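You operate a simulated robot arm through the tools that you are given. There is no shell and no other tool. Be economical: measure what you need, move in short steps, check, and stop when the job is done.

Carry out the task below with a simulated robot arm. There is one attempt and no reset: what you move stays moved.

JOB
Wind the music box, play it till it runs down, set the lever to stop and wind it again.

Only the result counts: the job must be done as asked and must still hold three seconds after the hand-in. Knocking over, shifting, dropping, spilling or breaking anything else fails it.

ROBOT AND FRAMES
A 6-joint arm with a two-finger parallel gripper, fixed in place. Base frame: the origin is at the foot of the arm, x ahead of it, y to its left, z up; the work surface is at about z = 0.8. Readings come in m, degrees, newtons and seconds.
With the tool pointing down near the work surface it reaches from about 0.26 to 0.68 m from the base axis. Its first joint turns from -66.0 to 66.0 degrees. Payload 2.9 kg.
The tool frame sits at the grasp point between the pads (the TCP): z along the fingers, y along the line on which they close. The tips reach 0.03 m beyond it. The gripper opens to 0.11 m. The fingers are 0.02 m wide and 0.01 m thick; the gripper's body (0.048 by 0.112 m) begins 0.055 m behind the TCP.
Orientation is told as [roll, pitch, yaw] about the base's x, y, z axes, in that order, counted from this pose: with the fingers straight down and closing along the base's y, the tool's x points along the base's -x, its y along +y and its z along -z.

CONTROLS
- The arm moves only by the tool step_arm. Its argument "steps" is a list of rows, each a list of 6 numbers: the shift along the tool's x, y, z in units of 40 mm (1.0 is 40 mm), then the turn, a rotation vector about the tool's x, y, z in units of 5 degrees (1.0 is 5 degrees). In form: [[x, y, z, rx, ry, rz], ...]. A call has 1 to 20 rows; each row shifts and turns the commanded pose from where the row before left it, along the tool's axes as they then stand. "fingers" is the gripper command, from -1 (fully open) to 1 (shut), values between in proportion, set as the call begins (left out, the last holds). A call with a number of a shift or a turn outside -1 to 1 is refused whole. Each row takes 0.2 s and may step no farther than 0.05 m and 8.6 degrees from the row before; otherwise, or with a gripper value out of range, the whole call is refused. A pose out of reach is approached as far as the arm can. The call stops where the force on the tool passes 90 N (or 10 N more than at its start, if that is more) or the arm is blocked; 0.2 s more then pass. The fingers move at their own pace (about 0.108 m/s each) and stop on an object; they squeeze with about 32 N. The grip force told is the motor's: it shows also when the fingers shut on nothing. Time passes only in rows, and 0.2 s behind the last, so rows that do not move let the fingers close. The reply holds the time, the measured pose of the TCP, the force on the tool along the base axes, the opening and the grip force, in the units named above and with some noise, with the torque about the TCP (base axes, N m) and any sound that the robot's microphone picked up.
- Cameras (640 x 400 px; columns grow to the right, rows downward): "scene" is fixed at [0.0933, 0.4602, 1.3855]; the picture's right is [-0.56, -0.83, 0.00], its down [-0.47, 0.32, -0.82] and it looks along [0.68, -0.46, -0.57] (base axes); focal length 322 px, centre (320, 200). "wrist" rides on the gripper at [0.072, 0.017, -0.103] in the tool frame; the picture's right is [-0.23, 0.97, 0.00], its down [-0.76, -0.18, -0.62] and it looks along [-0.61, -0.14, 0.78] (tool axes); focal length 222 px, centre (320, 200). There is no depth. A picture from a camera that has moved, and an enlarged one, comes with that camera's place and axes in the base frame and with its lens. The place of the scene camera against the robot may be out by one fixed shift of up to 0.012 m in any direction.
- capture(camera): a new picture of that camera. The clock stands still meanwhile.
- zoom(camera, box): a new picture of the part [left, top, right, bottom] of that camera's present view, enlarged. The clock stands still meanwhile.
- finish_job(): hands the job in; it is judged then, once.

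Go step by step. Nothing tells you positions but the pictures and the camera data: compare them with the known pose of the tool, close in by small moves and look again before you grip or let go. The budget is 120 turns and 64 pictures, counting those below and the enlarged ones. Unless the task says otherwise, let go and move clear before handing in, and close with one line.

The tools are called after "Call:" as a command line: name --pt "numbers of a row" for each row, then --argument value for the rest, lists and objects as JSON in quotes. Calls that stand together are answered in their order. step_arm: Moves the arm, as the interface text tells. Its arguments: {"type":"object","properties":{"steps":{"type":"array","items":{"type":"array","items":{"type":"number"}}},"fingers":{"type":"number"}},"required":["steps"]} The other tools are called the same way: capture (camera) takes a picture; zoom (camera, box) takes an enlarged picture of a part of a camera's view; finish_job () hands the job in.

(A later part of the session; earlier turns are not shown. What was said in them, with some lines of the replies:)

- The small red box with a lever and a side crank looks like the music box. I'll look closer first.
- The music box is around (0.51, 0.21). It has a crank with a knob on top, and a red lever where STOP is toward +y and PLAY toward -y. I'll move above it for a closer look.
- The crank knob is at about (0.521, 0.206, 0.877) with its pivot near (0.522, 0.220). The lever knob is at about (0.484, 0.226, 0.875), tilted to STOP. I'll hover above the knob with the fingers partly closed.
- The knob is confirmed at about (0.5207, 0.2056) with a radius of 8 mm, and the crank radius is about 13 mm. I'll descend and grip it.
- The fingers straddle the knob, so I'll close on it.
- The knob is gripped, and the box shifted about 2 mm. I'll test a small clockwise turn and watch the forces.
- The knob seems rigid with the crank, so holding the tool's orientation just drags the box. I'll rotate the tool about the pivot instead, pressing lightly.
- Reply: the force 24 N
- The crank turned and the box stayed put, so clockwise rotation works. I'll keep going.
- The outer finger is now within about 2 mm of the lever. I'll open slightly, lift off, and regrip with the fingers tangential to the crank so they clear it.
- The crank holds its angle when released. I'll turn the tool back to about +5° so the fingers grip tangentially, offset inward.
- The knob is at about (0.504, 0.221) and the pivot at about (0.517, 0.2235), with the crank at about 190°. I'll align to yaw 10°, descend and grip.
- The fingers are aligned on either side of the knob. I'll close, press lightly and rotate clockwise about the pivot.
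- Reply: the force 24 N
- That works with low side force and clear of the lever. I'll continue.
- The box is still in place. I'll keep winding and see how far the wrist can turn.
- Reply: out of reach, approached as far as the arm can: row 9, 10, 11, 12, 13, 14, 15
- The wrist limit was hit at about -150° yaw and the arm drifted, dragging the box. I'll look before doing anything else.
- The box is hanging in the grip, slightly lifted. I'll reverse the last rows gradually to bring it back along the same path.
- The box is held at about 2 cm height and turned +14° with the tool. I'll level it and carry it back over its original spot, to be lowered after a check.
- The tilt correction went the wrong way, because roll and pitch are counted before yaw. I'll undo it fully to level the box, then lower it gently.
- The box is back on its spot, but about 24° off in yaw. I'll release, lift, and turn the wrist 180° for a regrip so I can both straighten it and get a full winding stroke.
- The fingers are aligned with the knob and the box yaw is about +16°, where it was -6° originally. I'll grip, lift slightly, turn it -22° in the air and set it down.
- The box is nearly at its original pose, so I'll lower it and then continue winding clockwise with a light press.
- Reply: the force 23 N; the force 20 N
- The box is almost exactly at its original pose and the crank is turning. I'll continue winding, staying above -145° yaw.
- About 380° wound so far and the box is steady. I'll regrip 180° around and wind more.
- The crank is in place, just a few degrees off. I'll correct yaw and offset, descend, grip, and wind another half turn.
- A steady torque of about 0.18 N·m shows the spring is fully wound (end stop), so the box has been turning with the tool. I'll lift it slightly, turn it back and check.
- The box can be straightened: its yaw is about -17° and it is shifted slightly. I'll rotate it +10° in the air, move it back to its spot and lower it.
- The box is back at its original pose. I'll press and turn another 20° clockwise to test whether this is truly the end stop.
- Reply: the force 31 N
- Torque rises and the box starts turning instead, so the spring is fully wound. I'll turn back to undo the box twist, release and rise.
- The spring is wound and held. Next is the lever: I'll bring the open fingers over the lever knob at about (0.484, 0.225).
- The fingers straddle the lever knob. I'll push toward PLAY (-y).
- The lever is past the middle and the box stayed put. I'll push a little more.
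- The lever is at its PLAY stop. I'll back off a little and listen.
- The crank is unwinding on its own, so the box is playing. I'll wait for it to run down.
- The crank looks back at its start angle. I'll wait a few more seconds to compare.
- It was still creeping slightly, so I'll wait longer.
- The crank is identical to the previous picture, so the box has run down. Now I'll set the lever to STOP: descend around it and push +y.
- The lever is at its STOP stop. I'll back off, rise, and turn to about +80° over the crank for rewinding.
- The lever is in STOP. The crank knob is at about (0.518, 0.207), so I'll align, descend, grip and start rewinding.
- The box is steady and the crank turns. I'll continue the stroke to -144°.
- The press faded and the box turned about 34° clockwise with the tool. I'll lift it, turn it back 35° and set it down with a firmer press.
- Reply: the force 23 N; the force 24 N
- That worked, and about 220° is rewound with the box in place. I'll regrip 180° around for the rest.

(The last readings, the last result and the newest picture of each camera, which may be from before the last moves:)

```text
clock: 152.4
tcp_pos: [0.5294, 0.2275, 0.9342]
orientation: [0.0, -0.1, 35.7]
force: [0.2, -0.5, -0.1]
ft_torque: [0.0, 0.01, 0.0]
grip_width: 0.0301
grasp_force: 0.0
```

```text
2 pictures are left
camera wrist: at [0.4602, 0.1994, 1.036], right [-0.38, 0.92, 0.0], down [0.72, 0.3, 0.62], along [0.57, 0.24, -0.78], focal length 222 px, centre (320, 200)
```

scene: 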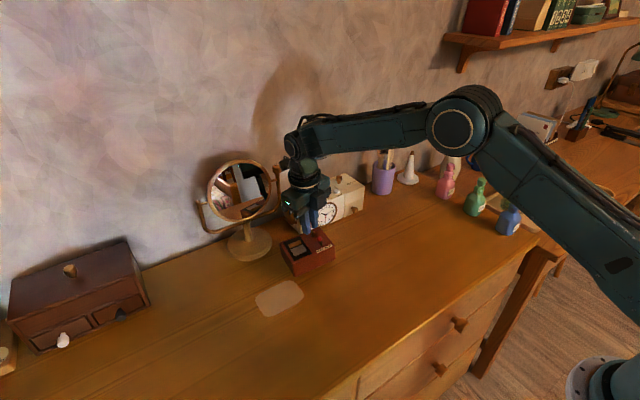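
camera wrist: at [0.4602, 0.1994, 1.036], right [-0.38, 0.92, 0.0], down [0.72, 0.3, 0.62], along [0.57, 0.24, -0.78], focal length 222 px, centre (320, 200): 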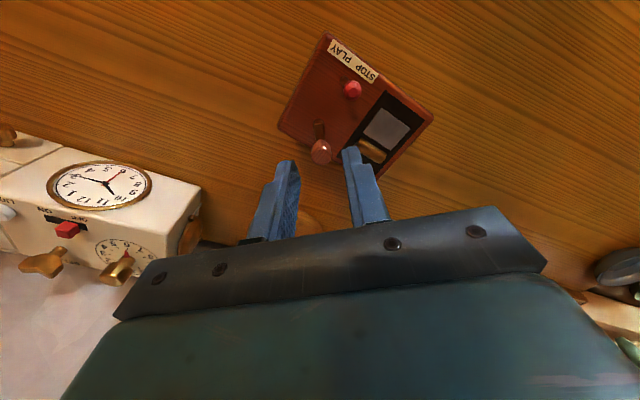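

The knob is centred between the fingers. I'll align 10°, descend, grip, press and wind while monitoring the press force.

Call:
step_arm --pt "0 0 0 0 0 1" --pt "0 0 0.3 0 0 1" --pt "0 0 0.3 0 0 0" --pt "0 0 0.33 0 0 0" --pt "0 0 0 0 0 0"

Call:
step_arm --pt "0 0 0 0 0 0" --pt "0 0 0 0 0 0" --pt "0 0 0.04 0 0 0" --pt "0 0 0.04 0 0 0" --pt "0.0028 -0.0235 0 0 0 1" --pt "0.0028 -0.0235 0 0 0 1" --pt "0.0028 -0.0235 0 0 0 1" --pt "0.0028 -0.0235 0 0 0 1" --pt "0 0 0 0 0 0" --fingers 1

```text
clock: 153.6
tcp_pos: [0.528, 0.2264, 0.8942]
orientation: [-0.1, 0.1, 25.7]
force: [-0.5, -0.1, -0.5]
ft_torque: [-0.01, 0.0, -0.01]
grip_width: 0.0301
grasp_force: 0.0
```

```text
clock: 155.6
tcp_pos: [0.5303, 0.2229, 0.894]
orientation: [0.1, -0.3, 5.6]
force: [3.3, 5.8, 20.7]
ft_torque: [0.1, -0.24, -0.05]
grip_width: 0.0151
grasp_force: 32.7
```

Call:
step_arm --pt "0.0028 -0.0235 0 0 0 1" --pt "0.0028 -0.0235 0 0 0 1" --pt "0.0028 -0.0235 0 0 0 1" --pt "0.0028 -0.0235 0 0 0 1" --pt "0.0028 -0.0235 0 0 0 1" --pt "0.0028 -0.0235 0 0 0 1" --pt "0.0028 -0.0235 0 0 0 1" --pt "0.0028 -0.0235 0 0 0 1" --pt "0 0 0 0 0 0"

```text
clock: 157.6
tcp_pos: [0.5283, 0.2167, 0.8928]
orientation: [0.2, -0.1, -34.5]
force: [8.8, 5.3, 15.3]
ft_torque: [0.01, -0.26, -0.05]
grip_width: 0.0154
grasp_force: 31.6
```

The press holds. I'll continue with a small relief of the side force and a top-up of the press.

Call:
step_arm --pt "-0.01 0.02 0.02 0 0 0" --pt "0.0028 -0.0235 0 0 0 1" --pt "0.0028 -0.0235 0 0 0 1" --pt "0.0028 -0.0235 0 0 0 1" --pt "0.0028 -0.0235 0 0 0 1" --pt "0.0028 -0.0235 0 0 0 1" --pt "0.0028 -0.0235 0 0 0 1" --pt "0.0028 -0.0235 0 0 0 1" --pt "0.0028 -0.0235 0 0 0 1" --pt "0 0 0 0 0 0"

```text
clock: 159.8
tcp_pos: [0.5226, 0.2144, 0.8927]
orientation: [0.2, 0.1, -74.5]
force: [7.1, 0.7, 19.5]
ft_torque: [-0.09, -0.1, 0.01]
grip_width: 0.015
grasp_force: 32.3
```

Call:
step_arm --pt "0.0028 -0.0235 0 0 0 1" --pt "0.0028 -0.0235 0 0 0 1" --pt "0.0028 -0.0235 0 0 0 1" --pt "0.0028 -0.0235 0 0 0 1" --pt "0.0028 -0.0235 0 0 0 1" --pt "0.0028 -0.0235 0 0 0 1" --pt "0 0 0 0 0 0"

```text
clock: 161.4
tcp_pos: [0.5161, 0.2137, 0.8917]
orientation: [0.0, 0.1, -104.4]
force: [8.0, 2.4, 14.5]
ft_torque: [0.45, -0.27, -0.05]
grip_width: 0.015
grasp_force: 31.7
```

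Call:
step_arm --pt "0 0 0.02 0 0 0" --pt "0.0028 -0.0235 0 0 0 1" --pt "0.0028 -0.0235 0 0 0 1" --pt "0.0028 -0.0235 0 0 0 1" --pt "0.0028 -0.0235 0 0 0 1" --pt "0 0 0 0 0 0"

```text
clock: 162.8
tcp_pos: [0.5138, 0.2145, 0.8913]
orientation: [0.0, -0.1, -124.4]
force: [3.4, 1.5, 22.5]
ft_torque: [-0.23, 0.12, 0.02]
grip_width: 0.0149
grasp_force: 32.2
```

Call:
step_arm --pt "0.0028 -0.0235 0 0 0 1" --pt "0.0028 -0.0235 0 0 0 1" --pt "0.0028 -0.0235 0 0 0 1" --pt "0 0 0 0 0 0"

Call:
zoom --camera "scene" --box '[240, 240, 340, 330]'

```text
clock: 163.8
tcp_pos: [0.5129, 0.2158, 0.8917]
orientation: [0.0, 0.1, -139.5]
force: [7.4, -7.4, 19.5]
ft_torque: [-0.03, -0.18, 0.31]
grip_width: 0.015
grasp_force: 32.5
```

```text
4.44 times, centred on (290, 285) of scene
camera zoom: at [0.0932, 0.4599, 1.3857], right [-0.56, -0.83, 0.0], down [-0.47, 0.32, -0.82], along [0.68, -0.46, -0.57], focal length 1432 px, centre (453, -178)
```

zoom: 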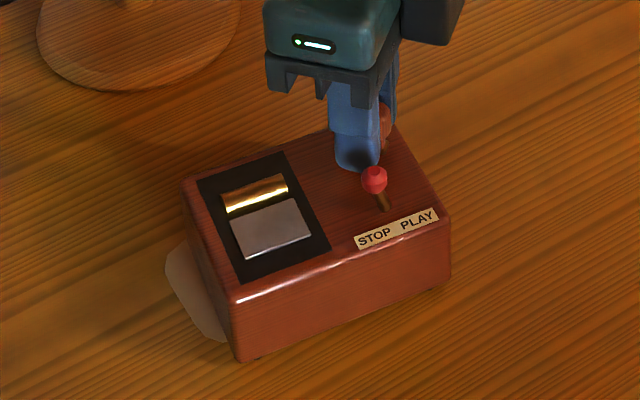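

Torque climbed to 0.31 N·m, so it is fully wound again, with the lever at STOP. I'll relieve the load, open slightly to clear the lever, and rise.

Call:
step_arm --pt "0 0 -0.06 0 0 0" --pt "0.0028 0.0235 0 0 0 -1" --pt "0 0 0 0 0 0"

Call:
step_arm --pt "0 0 0 0 0 0" --pt "0 0 0 0 0 0" --pt "0 0 -0.2 0 0 0" --pt "0 0 -0.5 0 0 0" --pt "0 0 -0.9 0 0 0" --pt "0 0 -1 0 0 0" --pt "0 0 -1 0 0 0" --pt "0 0 0 0 0 0" --fingers 0.6

Call:
zoom --camera "scene" --box '[220, 200, 360, 340]'

```text
clock: 164.6
tcp_pos: [0.5103, 0.2152, 0.8909]
orientation: [-0.1, -0.2, -134.1]
force: [-5.1, 1.0, 3.4]
ft_torque: [-0.25, 0.26, -0.08]
grip_width: 0.0151
grasp_force: 31.5
```

```text
clock: 166.4
tcp_pos: [0.513, 0.2162, 1.04]
orientation: [-0.1, 0.0, -134.3]
force: [0.1, 0.1, -0.6]
ft_torque: [0.02, -0.03, 0.0]
grip_width: 0.0222
grasp_force: 0.0
```

```text
2.86 times, centred on (290, 270) of scene
camera zoom: at [0.0933, 0.4602, 1.3855], right [-0.56, -0.83, 0.0], down [-0.47, 0.32, -0.82], along [0.68, -0.46, -0.57], focal length 920 px, centre (406, 0)
```

zoom: 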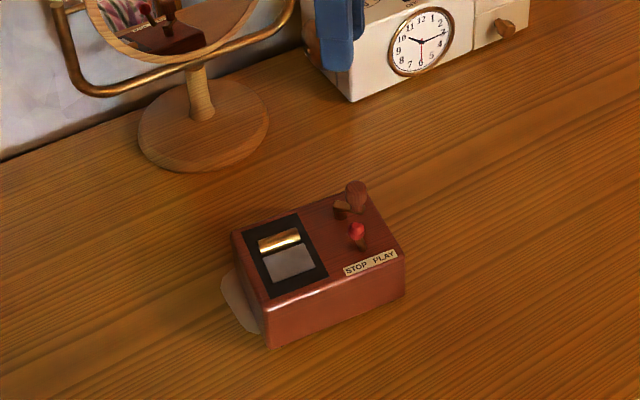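

The box stands at its original place, wound, with the lever on STOP and the arm clear. I'm handing in.

Call:
finish_job

```text
The job is handed in.
```

I wound the music box to its stop, played it until the crank stopped turning, set the lever to STOP and wound it to its stop again. The microphone reported no sound, so I judged the playing and running down by the crank alone. The box was dragged and briefly lifted along the way, and it is back within a few millimetres of where it stood.
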